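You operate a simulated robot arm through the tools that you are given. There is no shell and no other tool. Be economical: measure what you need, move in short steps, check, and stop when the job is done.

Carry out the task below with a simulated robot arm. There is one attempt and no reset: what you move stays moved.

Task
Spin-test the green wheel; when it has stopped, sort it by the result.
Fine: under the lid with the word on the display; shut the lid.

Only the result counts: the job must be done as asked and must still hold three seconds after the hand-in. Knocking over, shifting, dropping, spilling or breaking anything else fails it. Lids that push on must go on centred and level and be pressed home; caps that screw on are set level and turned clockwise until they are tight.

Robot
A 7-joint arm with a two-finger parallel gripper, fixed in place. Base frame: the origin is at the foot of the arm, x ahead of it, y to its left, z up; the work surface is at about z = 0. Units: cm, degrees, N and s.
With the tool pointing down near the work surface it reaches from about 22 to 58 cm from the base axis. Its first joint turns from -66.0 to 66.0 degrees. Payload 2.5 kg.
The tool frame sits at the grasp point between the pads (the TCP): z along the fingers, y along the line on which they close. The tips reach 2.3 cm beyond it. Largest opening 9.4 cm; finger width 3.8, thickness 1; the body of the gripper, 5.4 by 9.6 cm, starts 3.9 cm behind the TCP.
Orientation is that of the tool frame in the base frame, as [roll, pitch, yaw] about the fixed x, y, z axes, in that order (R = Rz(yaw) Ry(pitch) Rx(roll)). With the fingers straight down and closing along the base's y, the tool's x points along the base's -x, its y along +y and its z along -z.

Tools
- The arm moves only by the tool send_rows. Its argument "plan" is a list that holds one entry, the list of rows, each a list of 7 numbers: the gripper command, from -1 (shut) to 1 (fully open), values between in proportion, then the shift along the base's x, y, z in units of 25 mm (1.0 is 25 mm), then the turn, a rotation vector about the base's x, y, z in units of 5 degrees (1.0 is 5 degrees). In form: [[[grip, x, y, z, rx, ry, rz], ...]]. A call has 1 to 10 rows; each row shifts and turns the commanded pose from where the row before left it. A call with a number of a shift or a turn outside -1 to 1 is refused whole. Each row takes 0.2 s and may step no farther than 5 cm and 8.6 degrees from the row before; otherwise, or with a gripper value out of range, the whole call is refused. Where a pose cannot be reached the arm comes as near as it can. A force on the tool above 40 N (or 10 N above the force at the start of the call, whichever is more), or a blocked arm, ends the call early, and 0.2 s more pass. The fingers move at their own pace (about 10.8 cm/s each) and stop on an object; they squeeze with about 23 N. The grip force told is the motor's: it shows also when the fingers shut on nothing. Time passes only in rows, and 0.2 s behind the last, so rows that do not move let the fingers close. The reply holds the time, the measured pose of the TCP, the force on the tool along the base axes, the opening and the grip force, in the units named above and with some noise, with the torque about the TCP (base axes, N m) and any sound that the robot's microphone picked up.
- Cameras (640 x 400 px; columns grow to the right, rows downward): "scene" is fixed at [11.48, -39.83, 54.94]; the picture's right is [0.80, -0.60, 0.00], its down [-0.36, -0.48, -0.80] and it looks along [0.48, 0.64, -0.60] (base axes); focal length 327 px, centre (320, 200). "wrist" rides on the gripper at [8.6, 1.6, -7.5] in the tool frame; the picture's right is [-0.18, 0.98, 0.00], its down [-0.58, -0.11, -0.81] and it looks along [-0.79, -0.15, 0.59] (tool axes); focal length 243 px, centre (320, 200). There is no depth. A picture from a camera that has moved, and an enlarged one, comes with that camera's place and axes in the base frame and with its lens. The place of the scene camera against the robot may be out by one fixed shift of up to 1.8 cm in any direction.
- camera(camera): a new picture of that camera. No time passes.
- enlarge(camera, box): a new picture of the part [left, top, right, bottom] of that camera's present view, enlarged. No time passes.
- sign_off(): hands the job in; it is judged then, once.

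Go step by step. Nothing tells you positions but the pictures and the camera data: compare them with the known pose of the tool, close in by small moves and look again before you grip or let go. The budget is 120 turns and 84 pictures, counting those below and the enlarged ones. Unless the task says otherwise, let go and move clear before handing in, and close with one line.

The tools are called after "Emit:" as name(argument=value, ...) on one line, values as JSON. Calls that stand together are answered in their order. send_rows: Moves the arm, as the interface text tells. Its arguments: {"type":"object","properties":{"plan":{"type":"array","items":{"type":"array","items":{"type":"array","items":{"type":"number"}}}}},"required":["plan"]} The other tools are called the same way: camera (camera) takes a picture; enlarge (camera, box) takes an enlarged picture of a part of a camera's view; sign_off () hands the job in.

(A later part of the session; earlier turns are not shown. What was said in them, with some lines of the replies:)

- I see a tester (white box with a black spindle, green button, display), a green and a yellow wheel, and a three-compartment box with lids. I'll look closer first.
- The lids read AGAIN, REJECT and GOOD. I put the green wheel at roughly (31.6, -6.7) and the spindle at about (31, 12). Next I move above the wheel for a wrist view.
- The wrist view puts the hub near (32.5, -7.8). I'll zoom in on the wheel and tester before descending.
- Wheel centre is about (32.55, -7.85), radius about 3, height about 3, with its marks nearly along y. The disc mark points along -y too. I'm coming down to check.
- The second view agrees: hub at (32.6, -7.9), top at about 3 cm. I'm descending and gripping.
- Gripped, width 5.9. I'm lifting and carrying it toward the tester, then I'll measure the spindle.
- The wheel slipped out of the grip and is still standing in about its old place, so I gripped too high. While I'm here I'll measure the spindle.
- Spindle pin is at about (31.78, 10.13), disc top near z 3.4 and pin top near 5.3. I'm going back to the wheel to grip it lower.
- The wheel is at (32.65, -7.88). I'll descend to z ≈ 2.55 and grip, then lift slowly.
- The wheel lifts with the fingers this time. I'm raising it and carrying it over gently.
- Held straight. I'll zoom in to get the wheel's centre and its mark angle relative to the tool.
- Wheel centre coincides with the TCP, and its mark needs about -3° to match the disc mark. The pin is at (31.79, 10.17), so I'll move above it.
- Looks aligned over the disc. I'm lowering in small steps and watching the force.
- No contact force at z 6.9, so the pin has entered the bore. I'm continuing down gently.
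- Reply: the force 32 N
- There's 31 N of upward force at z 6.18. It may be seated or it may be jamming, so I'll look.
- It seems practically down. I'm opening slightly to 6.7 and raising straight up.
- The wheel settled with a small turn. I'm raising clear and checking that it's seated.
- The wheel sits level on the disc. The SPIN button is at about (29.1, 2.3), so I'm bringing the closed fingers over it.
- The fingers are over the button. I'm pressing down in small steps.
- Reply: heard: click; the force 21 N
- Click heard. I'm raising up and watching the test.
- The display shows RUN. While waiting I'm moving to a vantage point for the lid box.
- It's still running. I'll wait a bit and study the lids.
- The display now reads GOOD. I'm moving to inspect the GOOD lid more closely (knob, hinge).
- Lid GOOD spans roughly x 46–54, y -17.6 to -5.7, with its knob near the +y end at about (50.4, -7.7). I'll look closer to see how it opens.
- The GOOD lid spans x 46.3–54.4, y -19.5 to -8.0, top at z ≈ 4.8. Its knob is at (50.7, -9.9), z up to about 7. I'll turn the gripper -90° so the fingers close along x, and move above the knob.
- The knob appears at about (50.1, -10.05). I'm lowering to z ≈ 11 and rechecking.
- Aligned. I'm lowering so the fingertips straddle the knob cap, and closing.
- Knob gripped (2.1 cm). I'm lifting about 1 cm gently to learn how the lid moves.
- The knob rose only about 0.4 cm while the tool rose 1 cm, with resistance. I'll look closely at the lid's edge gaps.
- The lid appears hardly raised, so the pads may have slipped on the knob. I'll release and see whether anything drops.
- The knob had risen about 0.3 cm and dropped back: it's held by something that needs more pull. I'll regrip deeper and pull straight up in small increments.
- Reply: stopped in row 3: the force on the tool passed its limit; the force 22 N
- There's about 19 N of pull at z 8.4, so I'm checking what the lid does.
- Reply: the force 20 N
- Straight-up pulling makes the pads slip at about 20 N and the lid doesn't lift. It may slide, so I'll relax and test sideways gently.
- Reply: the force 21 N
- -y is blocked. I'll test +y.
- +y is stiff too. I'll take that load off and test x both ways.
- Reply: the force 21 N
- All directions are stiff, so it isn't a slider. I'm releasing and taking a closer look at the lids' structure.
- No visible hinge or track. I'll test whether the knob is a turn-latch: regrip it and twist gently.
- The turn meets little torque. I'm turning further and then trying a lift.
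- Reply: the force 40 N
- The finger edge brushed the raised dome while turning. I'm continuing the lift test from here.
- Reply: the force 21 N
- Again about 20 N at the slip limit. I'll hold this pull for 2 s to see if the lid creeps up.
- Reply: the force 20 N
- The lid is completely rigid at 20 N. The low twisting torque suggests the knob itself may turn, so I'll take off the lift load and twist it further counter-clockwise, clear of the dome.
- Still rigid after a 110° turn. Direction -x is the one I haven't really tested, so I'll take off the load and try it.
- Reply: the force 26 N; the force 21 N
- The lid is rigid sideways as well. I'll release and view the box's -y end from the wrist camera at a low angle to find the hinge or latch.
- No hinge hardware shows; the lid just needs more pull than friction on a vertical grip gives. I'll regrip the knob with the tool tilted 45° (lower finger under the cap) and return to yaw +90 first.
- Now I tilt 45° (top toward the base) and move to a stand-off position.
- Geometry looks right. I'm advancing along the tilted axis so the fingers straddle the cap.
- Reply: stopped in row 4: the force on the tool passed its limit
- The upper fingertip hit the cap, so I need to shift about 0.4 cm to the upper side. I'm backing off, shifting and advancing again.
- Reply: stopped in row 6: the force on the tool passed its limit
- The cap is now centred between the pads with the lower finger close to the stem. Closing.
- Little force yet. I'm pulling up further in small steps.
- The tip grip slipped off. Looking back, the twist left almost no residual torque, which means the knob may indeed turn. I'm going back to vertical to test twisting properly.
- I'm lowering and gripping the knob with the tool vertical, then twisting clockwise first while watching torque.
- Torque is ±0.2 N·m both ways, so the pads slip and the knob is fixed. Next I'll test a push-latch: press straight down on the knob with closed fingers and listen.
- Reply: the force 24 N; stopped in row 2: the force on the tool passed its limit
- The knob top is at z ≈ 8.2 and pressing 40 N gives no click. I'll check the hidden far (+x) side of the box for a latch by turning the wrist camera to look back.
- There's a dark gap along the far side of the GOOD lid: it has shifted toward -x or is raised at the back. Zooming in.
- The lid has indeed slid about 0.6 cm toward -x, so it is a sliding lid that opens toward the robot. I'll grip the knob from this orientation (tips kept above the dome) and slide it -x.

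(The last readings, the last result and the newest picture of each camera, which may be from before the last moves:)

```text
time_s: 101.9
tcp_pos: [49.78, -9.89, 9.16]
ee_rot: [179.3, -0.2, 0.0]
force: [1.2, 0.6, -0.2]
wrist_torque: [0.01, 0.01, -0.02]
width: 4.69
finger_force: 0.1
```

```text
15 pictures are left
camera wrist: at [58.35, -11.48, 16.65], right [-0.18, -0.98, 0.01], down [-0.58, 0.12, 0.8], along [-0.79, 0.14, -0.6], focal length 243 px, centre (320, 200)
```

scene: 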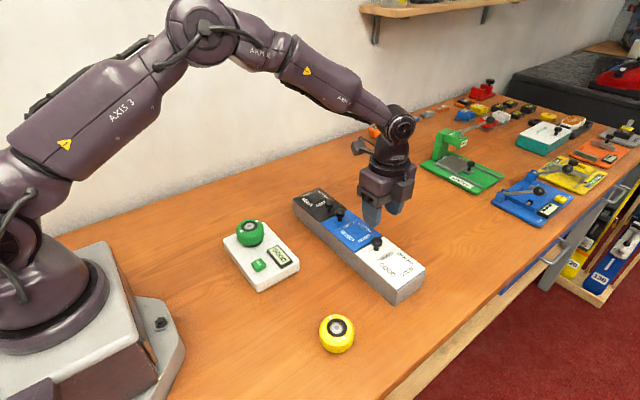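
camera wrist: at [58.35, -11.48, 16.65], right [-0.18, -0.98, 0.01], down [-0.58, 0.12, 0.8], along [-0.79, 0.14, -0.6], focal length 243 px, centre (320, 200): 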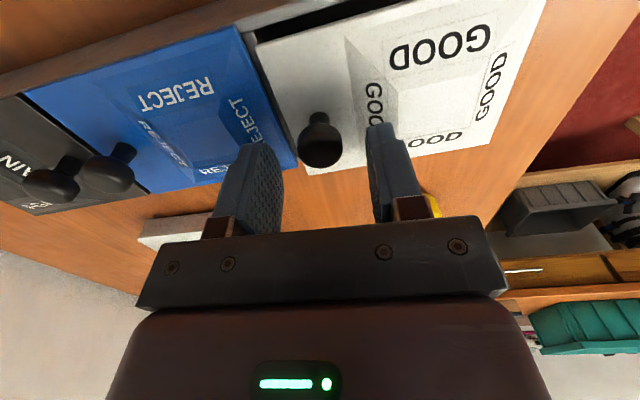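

Knob is between the fingers. I'm closing, then sliding -x a little while watching the force.

Emit:
send_rows(plan=[[[-1, 0, 0, 0, 0, 0, 0], [-1, 0, 0, 0, 0, 0, 0], [-1, 0, 0, 0, 0, 0, 0]]])

Emit:
send_rows(plan=[[[-1, -0.1, 0, 0, 0, 0, 0], [-1, -0.1, 0, 0, 0, 0, 0], [-1, -0.1, 0, 0, 0, 0, 0], [-1, -0.1, 0, 0, 0, 0, 0], [-1, 0, 0, 0, 0, 0, 0]]])

```text
time_s: 102.7
tcp_pos: [49.78, -10.11, 9.15]
ee_rot: [179.1, -0.2, -0.1]
force: [0.4, -10.5, 0.3]
wrist_torque: [-0.18, -0.2, -0.11]
width: 2.12
finger_force: 22.7
```

```text
time_s: 103.9
tcp_pos: [48.84, -9.95, 9.15]
ee_rot: [179.2, -0.1, -0.1]
force: [-0.3, -15.2, -0.1]
wrist_torque: [-0.29, -0.22, -0.23]
width: 2.14
finger_force: 23.3
```

It slides freely in -x. I'll ease the sideways load and keep sliding.

Emit:
send_rows(plan=[[[-1, -0.1, -0.1, 0, 0, 0, 0], [-1, -0.2, 0, 0, 0, 0, 0], [-1, -0.2, 0, 0, 0, 0, 0], [-1, -0.2, 0, 0, 0, 0, 0], [-1, -0.2, 0, 0, 0, 0, 0], [-1, 0, 0, 0, 0, 0, 0]]])

Emit:
camera(camera="wrist")

```text
time_s: 105.3
tcp_pos: [46.72, -10.08, 9.18]
ee_rot: [179.3, -0.2, 0.0]
force: [0.6, -0.4, 0.2]
wrist_torque: [-0.01, -0.2, 0.0]
width: 2.13
finger_force: 22.5
```

```text
14 pictures are left
camera wrist: at [55.23, -11.56, 16.7], right [-0.18, -0.98, 0.01], down [-0.59, 0.12, 0.8], along [-0.79, 0.14, -0.6], focal length 243 px, centre (320, 200)
```

wrist: 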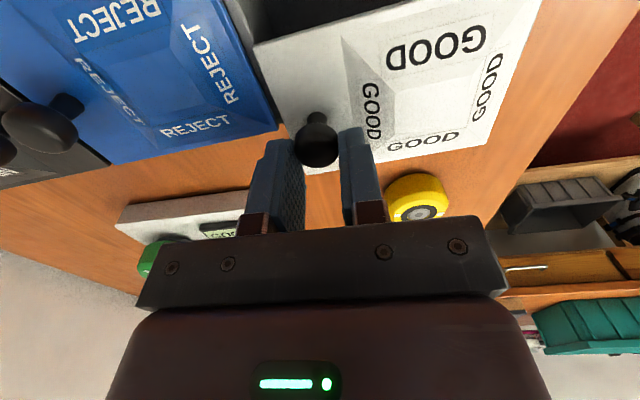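

Continuing to slide open, watching for the stop.

Emit:
send_rows(plan=[[[-1, -0.2, 0, 0, 0, 0, 0], [-1, -0.25, 0, 0, 0, 0, 0], [-1, -0.25, 0, 0, 0, 0, 0], [-1, -0.25, 0, 0, 0, 0, 0], [-1, -0.2, 0, 0, 0, 0, 0], [-1, -0.2, 0, 0, 0, 0, 0], [-1, -0.2, 0, 0, 0, 0, 0], [-1, 0, 0, 0, 0, 0, 0]]])

Emit:
camera(camera="scene")

```text
time_s: 107.1
tcp_pos: [42.66, -10.22, 9.14]
ee_rot: [179.2, -0.1, 0.0]
force: [3.2, -9.8, 0.6]
wrist_torque: [-0.23, -0.2, -0.14]
width: 2.13
finger_force: 23.3
```

```text
13 pictures are left
```

scene: 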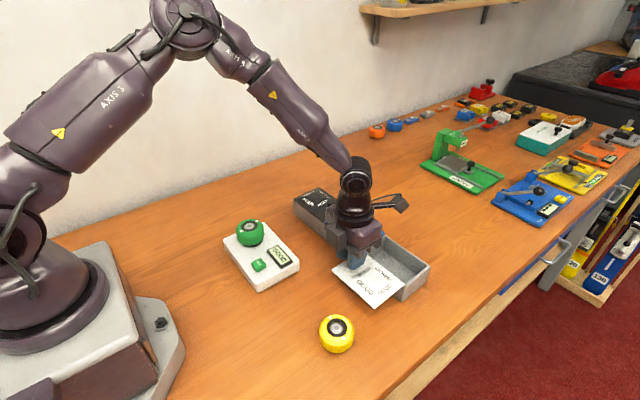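

The lid slides open and the compartment is exposed. I'll nudge it 0.7 cm more, then release and see if it stays.

Emit:
send_rows(plan=[[[-1, -0.1, -0.06, 0, 0, 0, 0], [-1, -0.1, 0, 0, 0, 0, 0], [-1, -0.08, 0, 0, 0, 0, 0], [-1, 0, 0, 0, 0, 0, 0]]])

Emit:
send_rows(plan=[[[0, 0, 0, 0, 0, 0, 0], [0, 0, 0, 0, 0, 0, 0], [0, 0, 0, 0.6, 0, 0, 0], [0, 0, 0, 1, 0, 0, 0], [0, 0, 0, 1, 0, 0, 0], [0, 0, 0, 0.6, 0, 0, 0], [0, 0, 0, 0, 0, 0, 0]]])

Emit:
camera(camera="wrist")

Emit:
enlarge(camera="scene", box=[200, 200, 440, 310])

```text
time_s: 108.1
tcp_pos: [42.09, -10.02, 9.25]
ee_rot: [179.5, -0.3, 0.1]
force: [8.8, 11.0, -0.1]
wrist_torque: [0.26, -0.62, 0.1]
width: 2.13
finger_force: 22.8
```

```text
time_s: 109.7
tcp_pos: [42.04, -10.38, 17.23]
ee_rot: [179.4, -0.2, 0.0]
force: [-0.1, 0.8, -0.9]
wrist_torque: [0.03, 0.01, 0.0]
width: 4.68
finger_force: 0.1
```

```text
12 pictures are left
camera wrist: at [50.59, -11.83, 24.68], right [-0.18, -0.98, 0.01], down [-0.58, 0.12, 0.8], along [-0.79, 0.14, -0.6], focal length 243 px, centre (320, 200)
```

wrist: 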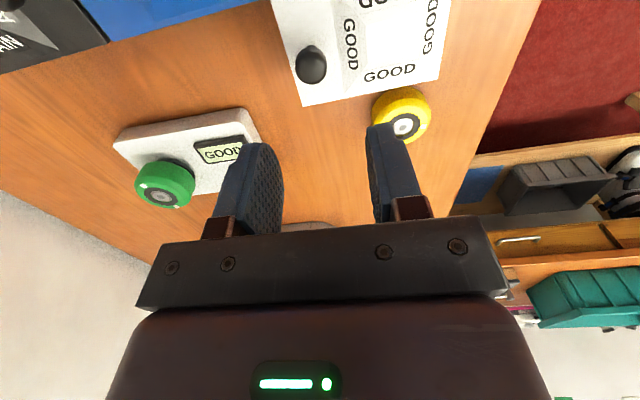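

```text
2.67 times, centred on (320, 255) of scene
camera zoom: at [11.48, -39.83, 54.94], right [0.8, -0.6, 0.0], down [-0.36, -0.48, -0.8], along [0.48, 0.64, -0.6], focal length 872 px, centre (320, 53)
```

zoom: 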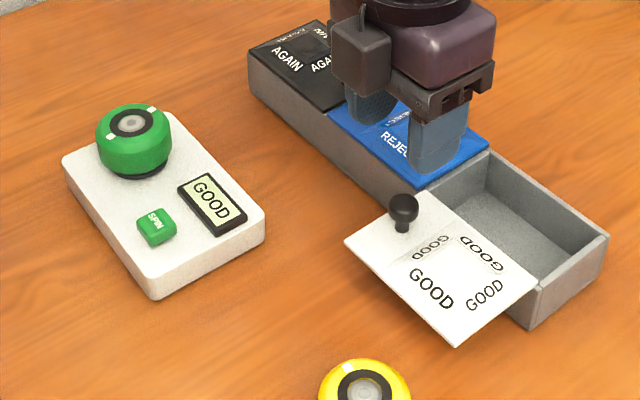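

The compartment is open and the lid stays put; the display still shows GOOD. Now I'm going to fetch the wheel from the spindle (31.8, 10.1), keeping yaw 0.

Emit:
send_rows(plan=[[[0.45, -0.5, 1, 0, 0, 0, 0], [0.45, -0.5, 1, 0, 0, 0, 0], [0.45, -0.5, 1, 0, 0, 0, 0], [0.45, -0.5, 1, 0, 0, 0, 0], [0.45, -0.5, 1, 0, 0, 0, 0], [0.45, -0.5, 1, 0, 0, 0, 0], [0.45, -0.5, 1, 0, 0, 0, 0], [0.45, -0.5, 1, -0.4, 0, 0, 0], [0.45, -0.1, 0.2, -0.8, 0, 0, 0], [0.45, 0, 0, -0.8, 0, 0, 0]]])

Emit:
send_rows(plan=[[[0.45, 0, 0, 0, 0, 0, 0], [0.45, 0, 0, 0, 0, 0, 0]]])

Emit:
camera(camera="wrist")

```text
time_s: 111.9
tcp_pos: [31.79, 10.22, 12.15]
ee_rot: [179.3, -0.2, -0.1]
force: [-0.3, 0.3, -1.0]
wrist_torque: [0.01, -0.02, 0.03]
width: 6.83
finger_force: 0.0
```

```text
time_s: 112.5
tcp_pos: [31.77, 10.26, 12.2]
ee_rot: [179.3, -0.2, 0.0]
force: [-0.3, 0.1, 0.1]
wrist_torque: [0.0, -0.01, 0.0]
width: 6.82
finger_force: 0.1
```

```text
10 pictures are left
camera wrist: at [40.34, 8.78, 19.74], right [-0.18, -0.98, 0.01], down [-0.58, 0.12, 0.8], along [-0.79, 0.14, -0.6], focal length 243 px, centre (320, 200)
```

wrist: 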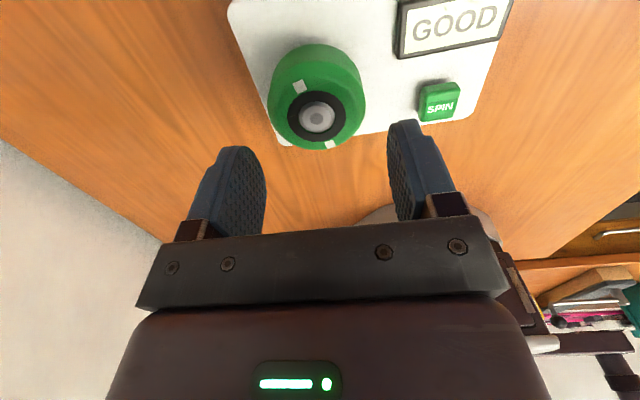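

Aligned over the wheel. I'm descending to z ≈ 6.2 and gripping, then lifting straight up slowly.

Emit:
send_rows(plan=[[[0.45, 0, -0.04, -0.8, 0.14, 0, 0], [0.45, 0, 0, -0.8, 0, 0, 0], [0.45, 0, 0, -0.5, 0, 0, 0], [0.45, 0, 0, -0.2, 0, 0, 0], [0.45, 0, 0, -0.1, 0, 0, 0], [0.45, 0, 0, 0, 0, 0, 0]]])

Emit:
send_rows(plan=[[[-1, 0, 0, 0, 0, 0, 0], [-1, 0, 0, 0, 0, 0, 0], [-1, 0, 0, 0, 0, 0, 0]]])

```text
time_s: 113.9
tcp_pos: [31.86, 10.09, 6.17]
ee_rot: [-180.0, -0.1, 0.0]
force: [-0.1, -0.4, -0.1]
wrist_torque: [-0.02, 0.03, 0.0]
width: 6.83
finger_force: 0.0
```

```text
time_s: 114.7
tcp_pos: [31.91, 10.24, 6.3]
ee_rot: [-180.0, -0.1, 0.0]
force: [0.5, 1.4, 0.7]
wrist_torque: [0.04, 0.03, -0.01]
width: 5.83
finger_force: 23.2
```

Emit:
send_rows(plan=[[[-1, 0, 0, 0.15, 0, 0, 0], [-1, 0, 0, 0.25, 0, 0, 0], [-1, 0, 0, 0.3, 0, 0, 0], [-1, 0, 0, 0.3, 0, 0, 0], [-1, 0, 0, 0.4, 0, 0, 0], [-1, 0, 0, 0.6, 0, 0, 0], [-1, 0, 0, 0.6, 0, 0, 0], [-1, 0, 0, 0.6, 0, 0, 0], [-1, 0, 0, 0.4, 0, 0, 0], [-1, 0, 0, 0, 0, 0, 0]]])

Emit:
camera(camera="scene")

```text
time_s: 116.9
tcp_pos: [31.8, 10.12, 15.27]
ee_rot: [-180.0, -0.2, 0.0]
force: [0.0, 0.3, -1.1]
wrist_torque: [0.0, 0.0, 0.01]
width: 5.84
finger_force: 22.6
```

```text
9 pictures are left
```

scene: 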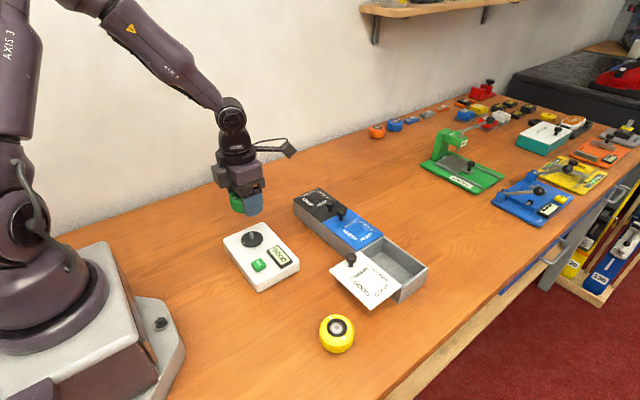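

Wheel in hand, bare spindle. I'm carrying it over the open compartment, aiming at (51.2, -13.7).

Emit:
send_rows(plan=[[[-1, 0.3, -0.4, 0, 0, 0, 0], [-1, 0.5, -0.6, 0, 0, 0, 0], [-1, 0.55, -0.68, 0, 0, 0, 0], [-1, 0.55, -0.68, 0, 0, 0, 0], [-1, 0.55, -0.68, 0, 0, 0, 0], [-1, 0.55, -0.68, 0, 0, 0, 0], [-1, 0.55, -0.68, 0, 0, 0, 0], [-1, 0.55, -0.68, 0, 0, 0, 0], [-1, 0.55, -0.68, 0, 0, 0, 0], [-1, 0.55, -0.68, 0, 0, 0, 0]]])

Emit:
send_rows(plan=[[[-1, 0.55, -0.68, 0, 0, 0, 0], [-1, 0.55, -0.68, 0, 0, 0, 0], [-1, 0.55, -0.68, 0, 0, 0, 0], [-1, 0.55, -0.6, 0, 0, 0, 0], [-1, 0.36, -0.45, 0, 0, 0, 0], [-1, 0, 0, -0.4, 0, 0, 0], [-1, 0, 0, -0.5, 0, 0, 0], [-1, 0, 0, -0.3, 0, 0, 0], [-1, 0, 0, 0, 0, 0, 0]]])

Emit:
camera(camera="wrist")

Emit:
enlarge(camera="scene", box=[310, 190, 450, 310])

```text
time_s: 119.1
tcp_pos: [44.73, -6.09, 15.24]
ee_rot: [-180.0, -0.2, 0.0]
force: [0.0, 0.1, 0.2]
wrist_torque: [0.04, -0.01, -0.03]
width: 5.86
finger_force: 22.5
```

```text
time_s: 121.1
tcp_pos: [51.42, -13.88, 12.28]
ee_rot: [179.9, -0.2, 0.0]
force: [0.0, 0.1, -1.6]
wrist_torque: [0.0, 0.0, -0.01]
width: 5.85
finger_force: 23.0
```

```text
8 pictures are left
camera wrist: at [59.89, -15.39, 19.76], right [-0.18, -0.98, 0.0], down [-0.58, 0.11, 0.8], along [-0.79, 0.15, -0.59], focal length 243 px, centre (320, 200)
```

wrist: 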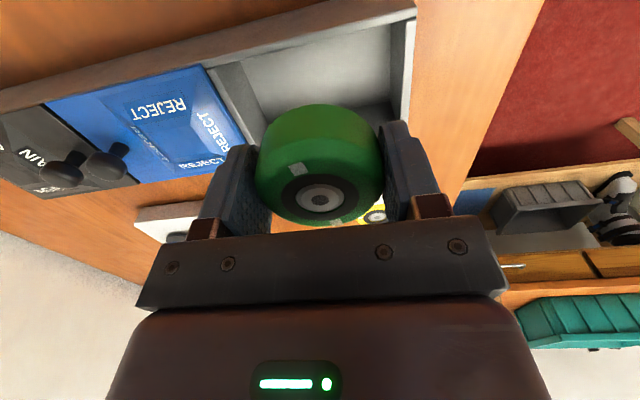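

```text
3.33 times, centred on (380, 250) of scene
camera zoom: at [11.48, -39.83, 54.94], right [0.8, -0.6, 0.0], down [-0.36, -0.48, -0.8], along [0.48, 0.64, -0.6], focal length 1090 px, centre (120, 33)
```

zoom: 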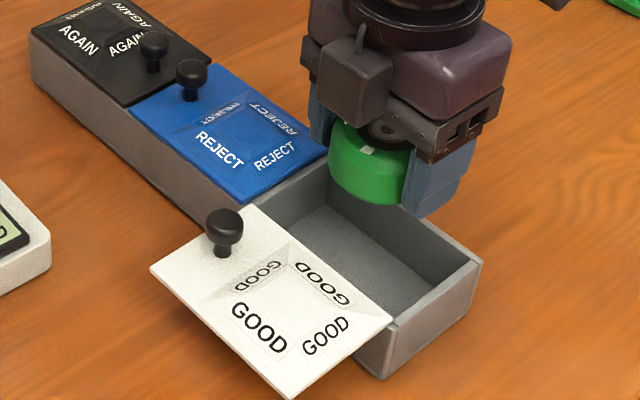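

Interior spans y ≈ -18.3 to -9.3 and x ≈ 47 to 54.2. I'll centre at x 50.7 and lower the wheel toward the floor.

Emit:
send_rows(plan=[[[-1, -0.13, 0.01, -0.3, 0, 0, 0], [-1, -0.13, 0.01, -0.5, 0, 0, 0], [-1, 0, 0, -0.5, 0, 0, 0], [-1, 0, 0, -0.4, 0, 0, 0], [-1, 0, 0, -0.4, 0, 0, 0], [-1, 0, 0, -0.2, 0, 0, 0], [-1, 0, 0, 0, 0, 0, 0]]])

Emit:
enlarge(camera="scene", box=[330, 200, 440, 310])

```text
time_s: 122.7
tcp_pos: [50.63, -13.57, 6.4]
ee_rot: [-180.0, -0.2, -0.1]
force: [-0.3, -0.2, -1.1]
wrist_torque: [-0.02, 0.03, 0.04]
width: 5.86
finger_force: 22.5
```

```text
3.64 times, centred on (385, 255) of scene
camera zoom: at [11.48, -39.83, 54.94], right [0.8, -0.6, 0.0], down [-0.36, -0.48, -0.8], along [0.48, 0.64, -0.6], focal length 1190 px, centre (84, 0)
```

zoom: 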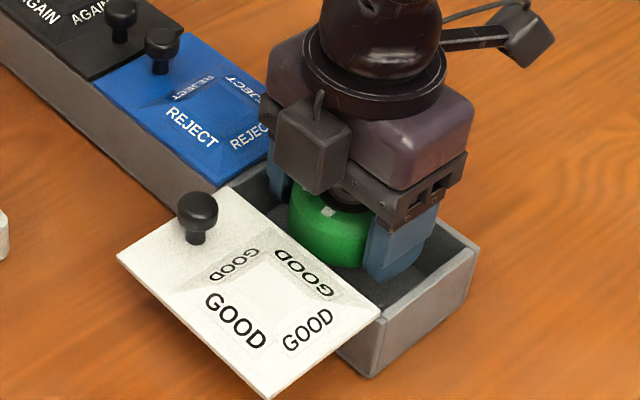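

It fits inside well. I'm lowering to the floor gently.

Emit:
send_rows(plan=[[[-1, 0, -0.05, -0.4, 0, 0, 0], [-1, 0, 0, -0.35, 0, 0, 0], [-1, 0, 0, -0.25, 0, 0, 0], [-1, 0, 0, -0.12, 0, 0, 0], [-1, 0, 0, -0.08, 0, 0, 0], [-1, 0, 0, -0.04, 0, 0, 0], [-1, 0, 0, 0, 0, 0, 0]]])

```text
time_s: 124.3
tcp_pos: [50.49, -13.73, 3.31]
ee_rot: [180.0, -0.2, 0.0]
force: [0.1, -0.2, -0.9]
wrist_torque: [0.0, 0.01, -0.02]
width: 5.84
finger_force: 23.5
```

Emit:
send_rows(plan=[[[-1, 0, 0, -0.05, 0, 0, 0], [-1, 0, 0, -0.05, 0, 0, 0], [-1, 0, 0, 0, 0, 0, 0]]])

Emit:
send_rows(plan=[[[-1, 0, 0, -0.04, 0, 0, 0], [-1, 0, 0, -0.04, 0, 0, 0], [-1, 0, 0, 0, 0, 0, 0]]])

```text
time_s: 125.1
tcp_pos: [50.61, -13.67, 3.09]
ee_rot: [-180.0, -0.3, -0.1]
force: [-5.5, 1.7, 6.2]
wrist_torque: [-0.05, -0.02, -0.05]
width: 5.86
finger_force: 22.8
```

```text
time_s: 125.9
tcp_pos: [50.77, -13.6, 3.04]
ee_rot: [-180.0, -0.3, -0.1]
force: [-15.7, 7.3, 29.5]
wrist_torque: [0.19, 0.16, 0.25]
width: 5.89
finger_force: 22.7
```

The wheel is on the floor. I'm relaxing the push, opening narrowly to 6.5 and rising straight up.

Emit:
send_rows(plan=[[[-1, 0, 0, 0.07, 0, 0, 0], [0.38, 0, 0, 0, 0, 0, 0], [0.38, 0, 0, 0, 0, 0, 0], [0.38, 0, 0, 0.2, 0, 0, 0], [0.38, 0, 0, 0.5, 0, 0, 0], [0.38, 0, 0, 0.8, 0, 0, 0], [0.38, 0, 0, 1, 0, 0, 0], [0.38, 0, 0, 1, 0, 0, 0], [0, 0, 0, 1, 0, 0, 0], [0, 0, 0, 0, 0, 0, 0]]])

Emit:
enlarge(camera="scene", box=[330, 200, 440, 310])

```text
time_s: 128.1
tcp_pos: [50.57, -13.78, 14.36]
ee_rot: [179.9, -0.2, -0.1]
force: [0.0, -0.9, -0.7]
wrist_torque: [0.01, 0.03, -0.01]
width: 4.68
finger_force: 0.0
```

```text
3.64 times, centred on (385, 255) of scene
camera zoom: at [11.48, -39.83, 54.94], right [0.8, -0.6, 0.0], down [-0.36, -0.48, -0.8], along [0.48, 0.64, -0.6], focal length 1190 px, centre (84, 0)
```

zoom: 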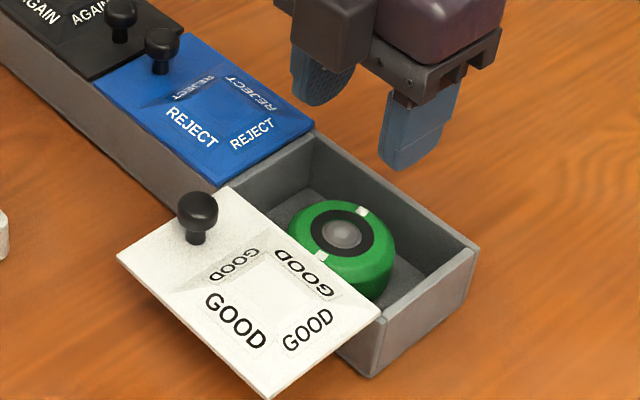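

The wheel lies inside. Now I'm back to the knob at about (42.1, -10.1) to close the lid.

Emit:
send_rows(plan=[[[0, -0.85, 0.4, 0, 0, 0, 0], [0, -0.85, 0.4, 0, 0, 0, 0], [0, -0.85, 0.4, 0, 0, 0, 0], [0, -0.83, 0.26, 0, 0, 0, 0], [0, 0, 0, -0.7, 0, 0, 0], [0, 0, 0, -0.7, 0, 0, 0], [0, 0, 0, -0.6, 0, 0, 0], [0, 0, 0, 0, 0, 0, 0], [0, 0, 0, 0, 0, 0, 0]]])

Emit:
camera(camera="wrist")

```text
time_s: 130.1
tcp_pos: [42.23, -10.26, 9.27]
ee_rot: [179.9, -0.3, 0.0]
force: [0.3, 0.2, -1.1]
wrist_torque: [0.0, 0.03, -0.02]
width: 4.72
finger_force: 0.1
```

```text
4 pictures are left
camera wrist: at [50.71, -11.79, 16.79], right [-0.18, -0.98, 0.0], down [-0.58, 0.11, 0.8], along [-0.79, 0.15, -0.59], focal length 243 px, centre (320, 200)
```

wrist: 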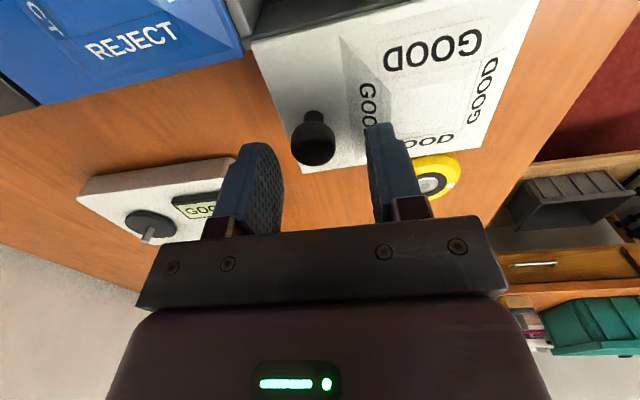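

Knob is between the pads. I'm closing and sliding the lid +x.

Emit:
send_rows(plan=[[[-1, 0, 0.04, 0, 0, 0, 0], [-1, 0, 0, 0, 0, 0, 0], [-1, 0, 0, 0, 0, 0, 0]]])

Emit:
send_rows(plan=[[[-1, 0.1, 0, 0, 0, 0, 0], [-1, 0.2, 0, 0, 0, 0, 0], [-1, 0.25, 0, 0, 0, 0, 0], [-1, 0.25, 0, 0, 0, 0, 0], [-1, 0.25, 0, 0, 0, 0, 0], [-1, 0.25, 0, 0, 0, 0, 0], [-1, 0, 0, 0, 0, 0, 0]]])

```text
time_s: 130.9
tcp_pos: [42.19, -10.04, 9.27]
ee_rot: [180.0, -0.2, 0.1]
force: [2.3, 2.0, 0.4]
wrist_torque: [0.07, -0.04, 0.0]
width: 2.12
finger_force: 22.8
```

```text
time_s: 132.5
tcp_pos: [45.3, -10.0, 9.32]
ee_rot: [-179.9, -0.2, 0.0]
force: [0.7, 8.3, -0.4]
wrist_torque: [0.13, -0.15, 0.02]
width: 2.11
finger_force: 22.7
```

Emit:
send_rows(plan=[[[-1, 0.2, 0.05, 0, 0, 0, 0], [-1, 0.25, 0, 0, 0, 0, 0], [-1, 0.25, 0, 0, 0, 0, 0], [-1, 0.25, 0, 0, 0, 0, 0], [-1, 0.25, 0, 0, 0, 0, 0], [-1, 0.25, 0, 0, 0, 0, 0], [-1, 0.2, 0, 0, 0, 0, 0], [-1, 0, 0, 0, 0, 0, 0]]])

Emit:
send_rows(plan=[[[-1, 0.05, 0, 0, 0, 0, 0], [-1, 0.05, 0, 0, 0, 0, 0], [-1, 0.05, 0, 0, 0, 0, 0], [-1, 0, 0, 0, 0, 0, 0]]])

```text
time_s: 134.3
tcp_pos: [49.51, -9.78, 9.32]
ee_rot: [180.0, -0.3, 0.0]
force: [-1.2, 13.8, -0.1]
wrist_torque: [0.29, 0.36, 0.08]
width: 2.15
finger_force: 23.4
```

```text
time_s: 135.3
tcp_pos: [49.94, -9.82, 9.42]
ee_rot: [180.0, -0.2, 0.0]
force: [-0.3, 14.0, -0.6]
wrist_torque: [0.3, -0.1, 0.07]
width: 2.14
finger_force: 22.7
```

No end stop yet. I'm continuing until it is firmly shut.

Emit:
send_rows(plan=[[[-1, 0.05, 0.1, 0, 0, 0, 0], [-1, 0.05, 0, 0, 0, 0, 0], [-1, 0, 0, 0, 0, 0, 0]]])

Emit:
send_rows(plan=[[[-1, 0.05, 0, 0, 0, 0, 0], [-1, 0.05, 0, 0, 0, 0, 0], [-1, 0, 0, 0, 0, 0, 0]]])

```text
time_s: 136.1
tcp_pos: [49.97, -9.79, 9.25]
ee_rot: [179.9, 0.0, 0.0]
force: [-4.9, 1.1, 0.5]
wrist_torque: [0.03, 0.2, -0.02]
width: 2.14
finger_force: 22.9
```

```text
time_s: 136.9
tcp_pos: [50.24, -9.74, 9.31]
ee_rot: [179.9, 0.0, -0.1]
force: [-17.5, -3.4, 4.7]
wrist_torque: [-0.1, 0.66, -0.04]
width: 2.14
finger_force: 23.4
```

There's firm resistance at x ≈ 50.2, the original closed position. I'm holding briefly, then releasing, rising and checking.

Emit:
send_rows(plan=[[[-1, 0, 0, 0, 0, 0, 0], [0, 0, 0, 0, 0, 0, 0], [0, 0, 0, 0, 0, 0, 0], [0, 0, 0, 0.5, 0, 0, 0], [0, 0, 0, 1, 0, 0, 0], [0, 0.4, 0, 1, 0, 0, 0], [0, 0.4, 0, 0.5, 0, 0, 0], [0, 0.4, 0, 0, 0, 0, 0], [0, 0, 0, 0, 0, 0, 0]]])

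Emit:
camera(camera="wrist")

Emit:
enlarge(camera="scene", box=[330, 210, 430, 305])

```text
time_s: 138.9
tcp_pos: [53.34, -9.63, 16.81]
ee_rot: [179.9, -0.3, -0.1]
force: [0.2, 0.0, 0.3]
wrist_torque: [-0.01, 0.02, -0.02]
width: 4.69
finger_force: 0.1
```

```text
3 pictures are left
camera wrist: at [61.88, -11.24, 24.32], right [-0.18, -0.98, 0.0], down [-0.58, 0.11, 0.8], along [-0.79, 0.15, -0.59], focal length 243 px, centre (320, 200)
```

wrist: 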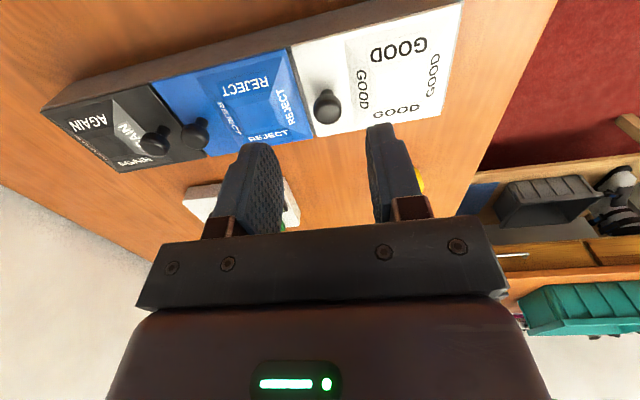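

```text
4.21 times, centred on (380, 258) of scene
camera zoom: at [11.48, -39.83, 54.94], right [0.8, -0.6, 0.0], down [-0.36, -0.48, -0.8], along [0.48, 0.64, -0.6], focal length 1377 px, centre (67, -42)
```

zoom: 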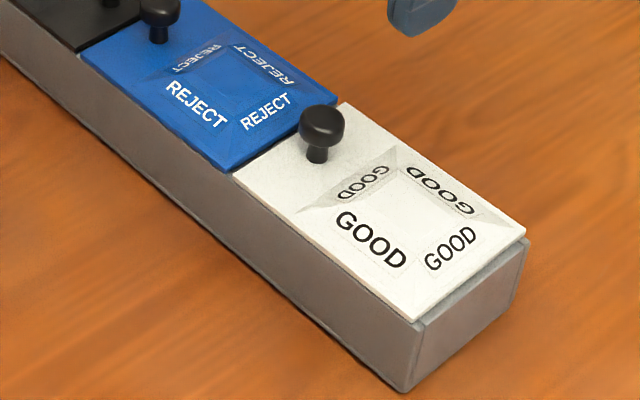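

The lid is shut, but comparing pictures, the box's GOOD end has been pushed about 1 cm in +x (the knob is now near x 51.2, originally 50.1). I'll pull it back via the lid's end stop and then close the lid gently.

Emit:
send_rows(plan=[[[0, -0.45, 0, -0.3, 0, 0, 0], [0, -0.41, -0.06, -0.6, 0, 0, 0], [0, 0, 0, -0.8, 0, 0, 0], [0, 0, 0, -0.8, 0, 0, 0], [0, 0, 0, -0.53, 0, 0, 0], [0, 0, 0, 0, 0, 0, 0], [-1, 0, 0, 0, 0, 0, 0], [-1, 0, 0, 0, 0, 0, 0], [-1, 0, 0, 0, 0, 0, 0]]])

Emit:
send_rows(plan=[[[-1, -0.1, 0, 0, 0, 0, 0], [-1, -0.2, 0, 0, 0, 0, 0], [-1, -0.25, 0, 0, 0, 0, 0], [-1, -0.25, 0, 0, 0, 0, 0], [-1, -0.25, 0, 0, 0, 0, 0], [-1, -0.25, 0, 0, 0, 0, 0], [-1, -0.25, 0, 0, 0, 0, 0], [-1, -0.25, 0, 0, 0, 0, 0], [-1, -0.25, 0, 0, 0, 0, 0], [-1, 0, 0, 0, 0, 0, 0]]])

```text
time_s: 140.9
tcp_pos: [51.3, -9.73, 9.55]
ee_rot: [179.8, -0.2, -0.1]
force: [0.4, -5.0, 0.2]
wrist_torque: [-0.12, -0.43, 0.01]
width: 2.14
finger_force: 22.7
```

```text
time_s: 143.1
tcp_pos: [46.05, -9.93, 9.24]
ee_rot: [179.8, -0.1, -0.2]
force: [-0.1, -19.7, 0.5]
wrist_torque: [-0.29, -0.29, 0.01]
width: 2.14
finger_force: 22.6
```

The rails are slightly rotated, so I'm easing y and continuing to near the stop.

Emit:
send_rows(plan=[[[-1, -0.05, -0.15, 0, 0, 0, 0], [-1, -0.2, -0.03, 0, 0, 0, 0], [-1, -0.2, -0.03, 0, 0, 0, 0], [-1, -0.2, -0.02, 0, 0, 0, 0], [-1, -0.15, -0.02, 0, 0, 0, 0], [-1, 0, 0, 0, 0, 0, 0]]])

Emit:
send_rows(plan=[[[-1, -0.1, 0, 0, 0, 0, 0], [-1, -0.1, 0, 0, 0, 0, 0], [-1, -0.1, 0, 0, 0, 0, 0], [-1, 0, 0, 0, 0, 0, 0]]])

```text
time_s: 144.5
tcp_pos: [44.2, -10.03, 9.29]
ee_rot: [-179.7, -0.4, 0.1]
force: [-0.8, 26.8, 18.2]
wrist_torque: [0.63, 0.11, -0.04]
width: 2.14
finger_force: 22.7
```

```text
time_s: 145.5
tcp_pos: [43.38, -10.22, 9.21]
ee_rot: [-179.8, -0.2, 0.1]
force: [7.9, 23.3, 6.9]
wrist_torque: [0.31, -0.12, -0.08]
width: 2.14
finger_force: 23.3
```

I'm correcting y and pulling the box back about 1 cm through the stop.

Emit:
send_rows(plan=[[[-1, 0, 0.16, 0, 0, 0, 0], [-1, -0.08, 0, 0, 0, 0, 0], [-1, -0.08, 0, 0, 0, 0, 0], [-1, -0.08, 0, 0, 0, 0, 0], [-1, 0, 0, 0, 0, 0, 0]]])

Emit:
send_rows(plan=[[[-1, -0.08, 0, 0, 0, 0, 0], [-1, -0.08, 0, 0, 0, 0, 0], [-1, 0, 0, 0, 0, 0, 0]]])

```text
time_s: 146.7
tcp_pos: [42.71, -10.11, 9.22]
ee_rot: [180.0, -0.1, 0.0]
force: [14.6, 3.7, 0.0]
wrist_torque: [0.04, -0.36, -0.04]
width: 2.13
finger_force: 23.1
```

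```text
time_s: 147.5
tcp_pos: [42.35, -9.94, 9.22]
ee_rot: [-180.0, 0.0, 0.0]
force: [10.3, 6.0, -0.8]
wrist_torque: [0.04, -0.25, -0.01]
width: 2.13
finger_force: 23.0
```

I'll compare against the initial view using the same crop.

Emit:
enlarge(camera="scene", box=[280, 180, 440, 310])

```text
3.08 times, centred on (360, 245) of scene
camera zoom: at [11.49, -39.83, 54.94], right [0.8, -0.6, 0.0], down [-0.36, -0.48, -0.8], along [0.48, 0.64, -0.6], focal length 1006 px, centre (197, 62)
```

zoom: 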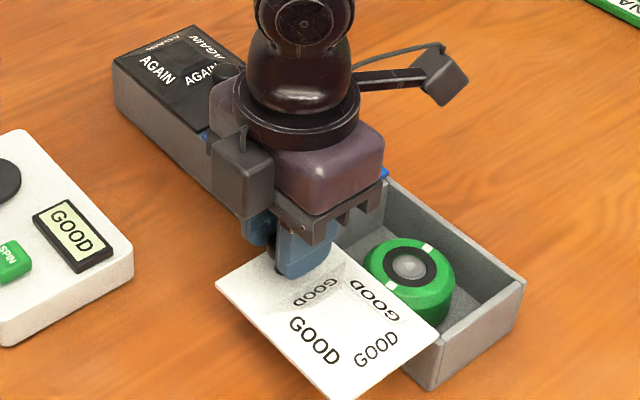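

The box is back exactly where it started (corner at the same pixel). Now I'm closing the lid gently.

Emit:
send_rows(plan=[[[-1, 0.1, 0.02, 0, 0, 0, 0], [-1, 0.2, 0, 0, 0, 0, 0], [-1, 0.25, 0, 0, 0, 0, 0], [-1, 0.25, 0, 0, 0, 0, 0], [-1, 0.25, 0, 0, 0, 0, 0], [-1, 0.25, 0, 0, 0, 0, 0], [-1, 0.25, 0, 0, 0, 0, 0], [-1, 0.25, 0, 0, 0, 0, 0], [-1, 0.2, 0, 0, 0, 0, 0], [-1, 0, 0, 0, 0, 0, 0]]])

Emit:
send_rows(plan=[[[-1, 0.2, 0, 0, 0, 0, 0], [-1, 0.2, 0, 0, 0, 0, 0], [-1, 0.2, 0, 0, 0, 0, 0], [-1, 0.15, 0, 0, 0, 0, 0], [-1, 0.1, 0, 0, 0, 0, 0], [-1, 0, 0, 0, 0, 0, 0]]])

```text
time_s: 149.7
tcp_pos: [47.35, -10.11, 9.32]
ee_rot: [179.9, -0.1, -0.2]
force: [1.1, -0.3, 0.4]
wrist_torque: [0.01, -0.23, 0.0]
width: 2.15
finger_force: 23.3
```

```text
time_s: 151.1
tcp_pos: [49.49, -10.09, 9.29]
ee_rot: [179.9, -0.2, 0.0]
force: [-1.2, -3.4, -0.7]
wrist_torque: [-0.06, 0.38, -0.01]
width: 2.17
finger_force: 23.2
```

Emit:
send_rows(plan=[[[-1, 0.06, 0, 0, 0, 0, 0], [-1, 0.06, 0, 0, 0, 0, 0], [-1, 0, 0, 0, 0, 0, 0]]])

Emit:
send_rows(plan=[[[-1, 0.05, 0, 0, 0, 0, 0], [-1, 0.04, 0, 0, 0, 0, 0], [-1, 0, 0, 0, 0, 0, 0]]])

```text
time_s: 151.9
tcp_pos: [49.77, -10.05, 9.23]
ee_rot: [179.9, -0.4, 0.0]
force: [-1.1, -3.1, 1.4]
wrist_torque: [0.0, 0.33, 0.01]
width: 2.12
finger_force: 23.5
```

```text
time_s: 152.7
tcp_pos: [50.12, -9.98, 9.3]
ee_rot: [179.8, -0.2, -0.1]
force: [1.0, -5.4, 0.5]
wrist_torque: [-0.11, -0.43, -0.02]
width: 2.14
finger_force: 23.2
```

Emit:
send_rows(plan=[[[-1, 0.04, 0, 0, 0, 0, 0], [-1, 0.03, 0, 0, 0, 0, 0], [-1, 0, 0, 0, 0, 0, 0]]])

Emit:
send_rows(plan=[[[-1, 0.04, 0, 0, 0, 0, 0], [-1, 0, 0, 0, 0, 0, 0], [-1, 0, 0, 0, 0, 0, 0]]])

```text
time_s: 153.5
tcp_pos: [50.13, -10.08, 9.34]
ee_rot: [180.0, 0.0, -0.1]
force: [-0.8, -4.2, -0.2]
wrist_torque: [-0.1, 0.17, -0.04]
width: 2.15
finger_force: 22.8
```

```text
time_s: 154.3
tcp_pos: [50.21, -10.04, 9.36]
ee_rot: [179.9, 0.1, -0.1]
force: [-16.4, -5.1, 11.0]
wrist_torque: [-0.11, 0.46, -0.03]
width: 2.17
finger_force: 22.9
```

The stop is felt at x ≈ 50.2. I'm releasing, rising clear and doing a final check with the last picture.

Emit:
send_rows(plan=[[[0, 0, 0, 0, 0, 0, 0], [0, 0, 0, 0, 0, 0, 0], [0, 0, 0, 0.5, 0, 0, 0], [0, 0, 0, 1, 0, 0, 0], [0, -0.5, 0.5, 1, 0, 0, 0], [0, -0.8, 0.8, 0.5, 0, 0, 0], [0, -0.8, 0.8, 0, 0, 0, 0], [0, -0.8, 0.8, 0, 0, 0, 0], [0, 0, 0, 0, 0, 0, 0]]])

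Emit:
enlarge(camera="scene", box=[280, 180, 440, 310])

```text
time_s: 156.3
tcp_pos: [42.84, -2.62, 16.76]
ee_rot: [179.9, -0.2, -0.1]
force: [-0.1, -0.2, 0.5]
wrist_torque: [-0.04, 0.0, 0.02]
width: 4.7
finger_force: 0.1
```

```text
3.08 times, centred on (360, 245) of scene
camera zoom: at [11.48, -39.83, 54.94], right [0.8, -0.6, 0.0], down [-0.36, -0.48, -0.8], along [0.48, 0.64, -0.6], focal length 1006 px, centre (197, 62)
```

zoom: 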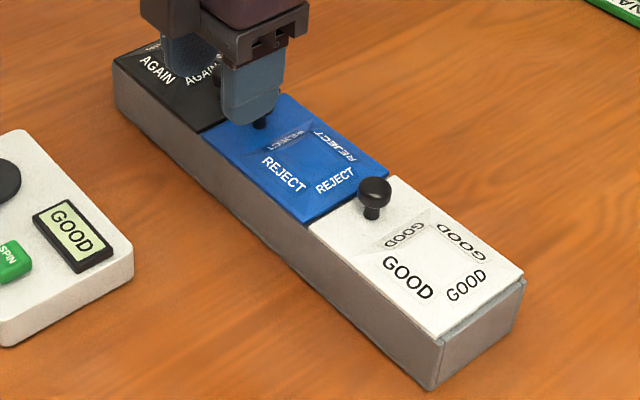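

The final view matches the starting picture to within a millimetre or two: the lid is shut, the box is in place, and the green wheel is under the GOOD lid. The gripper is clear, so I'm handing in.

Emit:
sign_off()

```text
The job is handed in.
```

The green wheel tested GOOD and is under the GOOD lid, which is shut. While I was working out that the lid slides, I pushed that end of the box about 1 cm; I pulled it back, and the last picture matches the first to within a millimetre or two.
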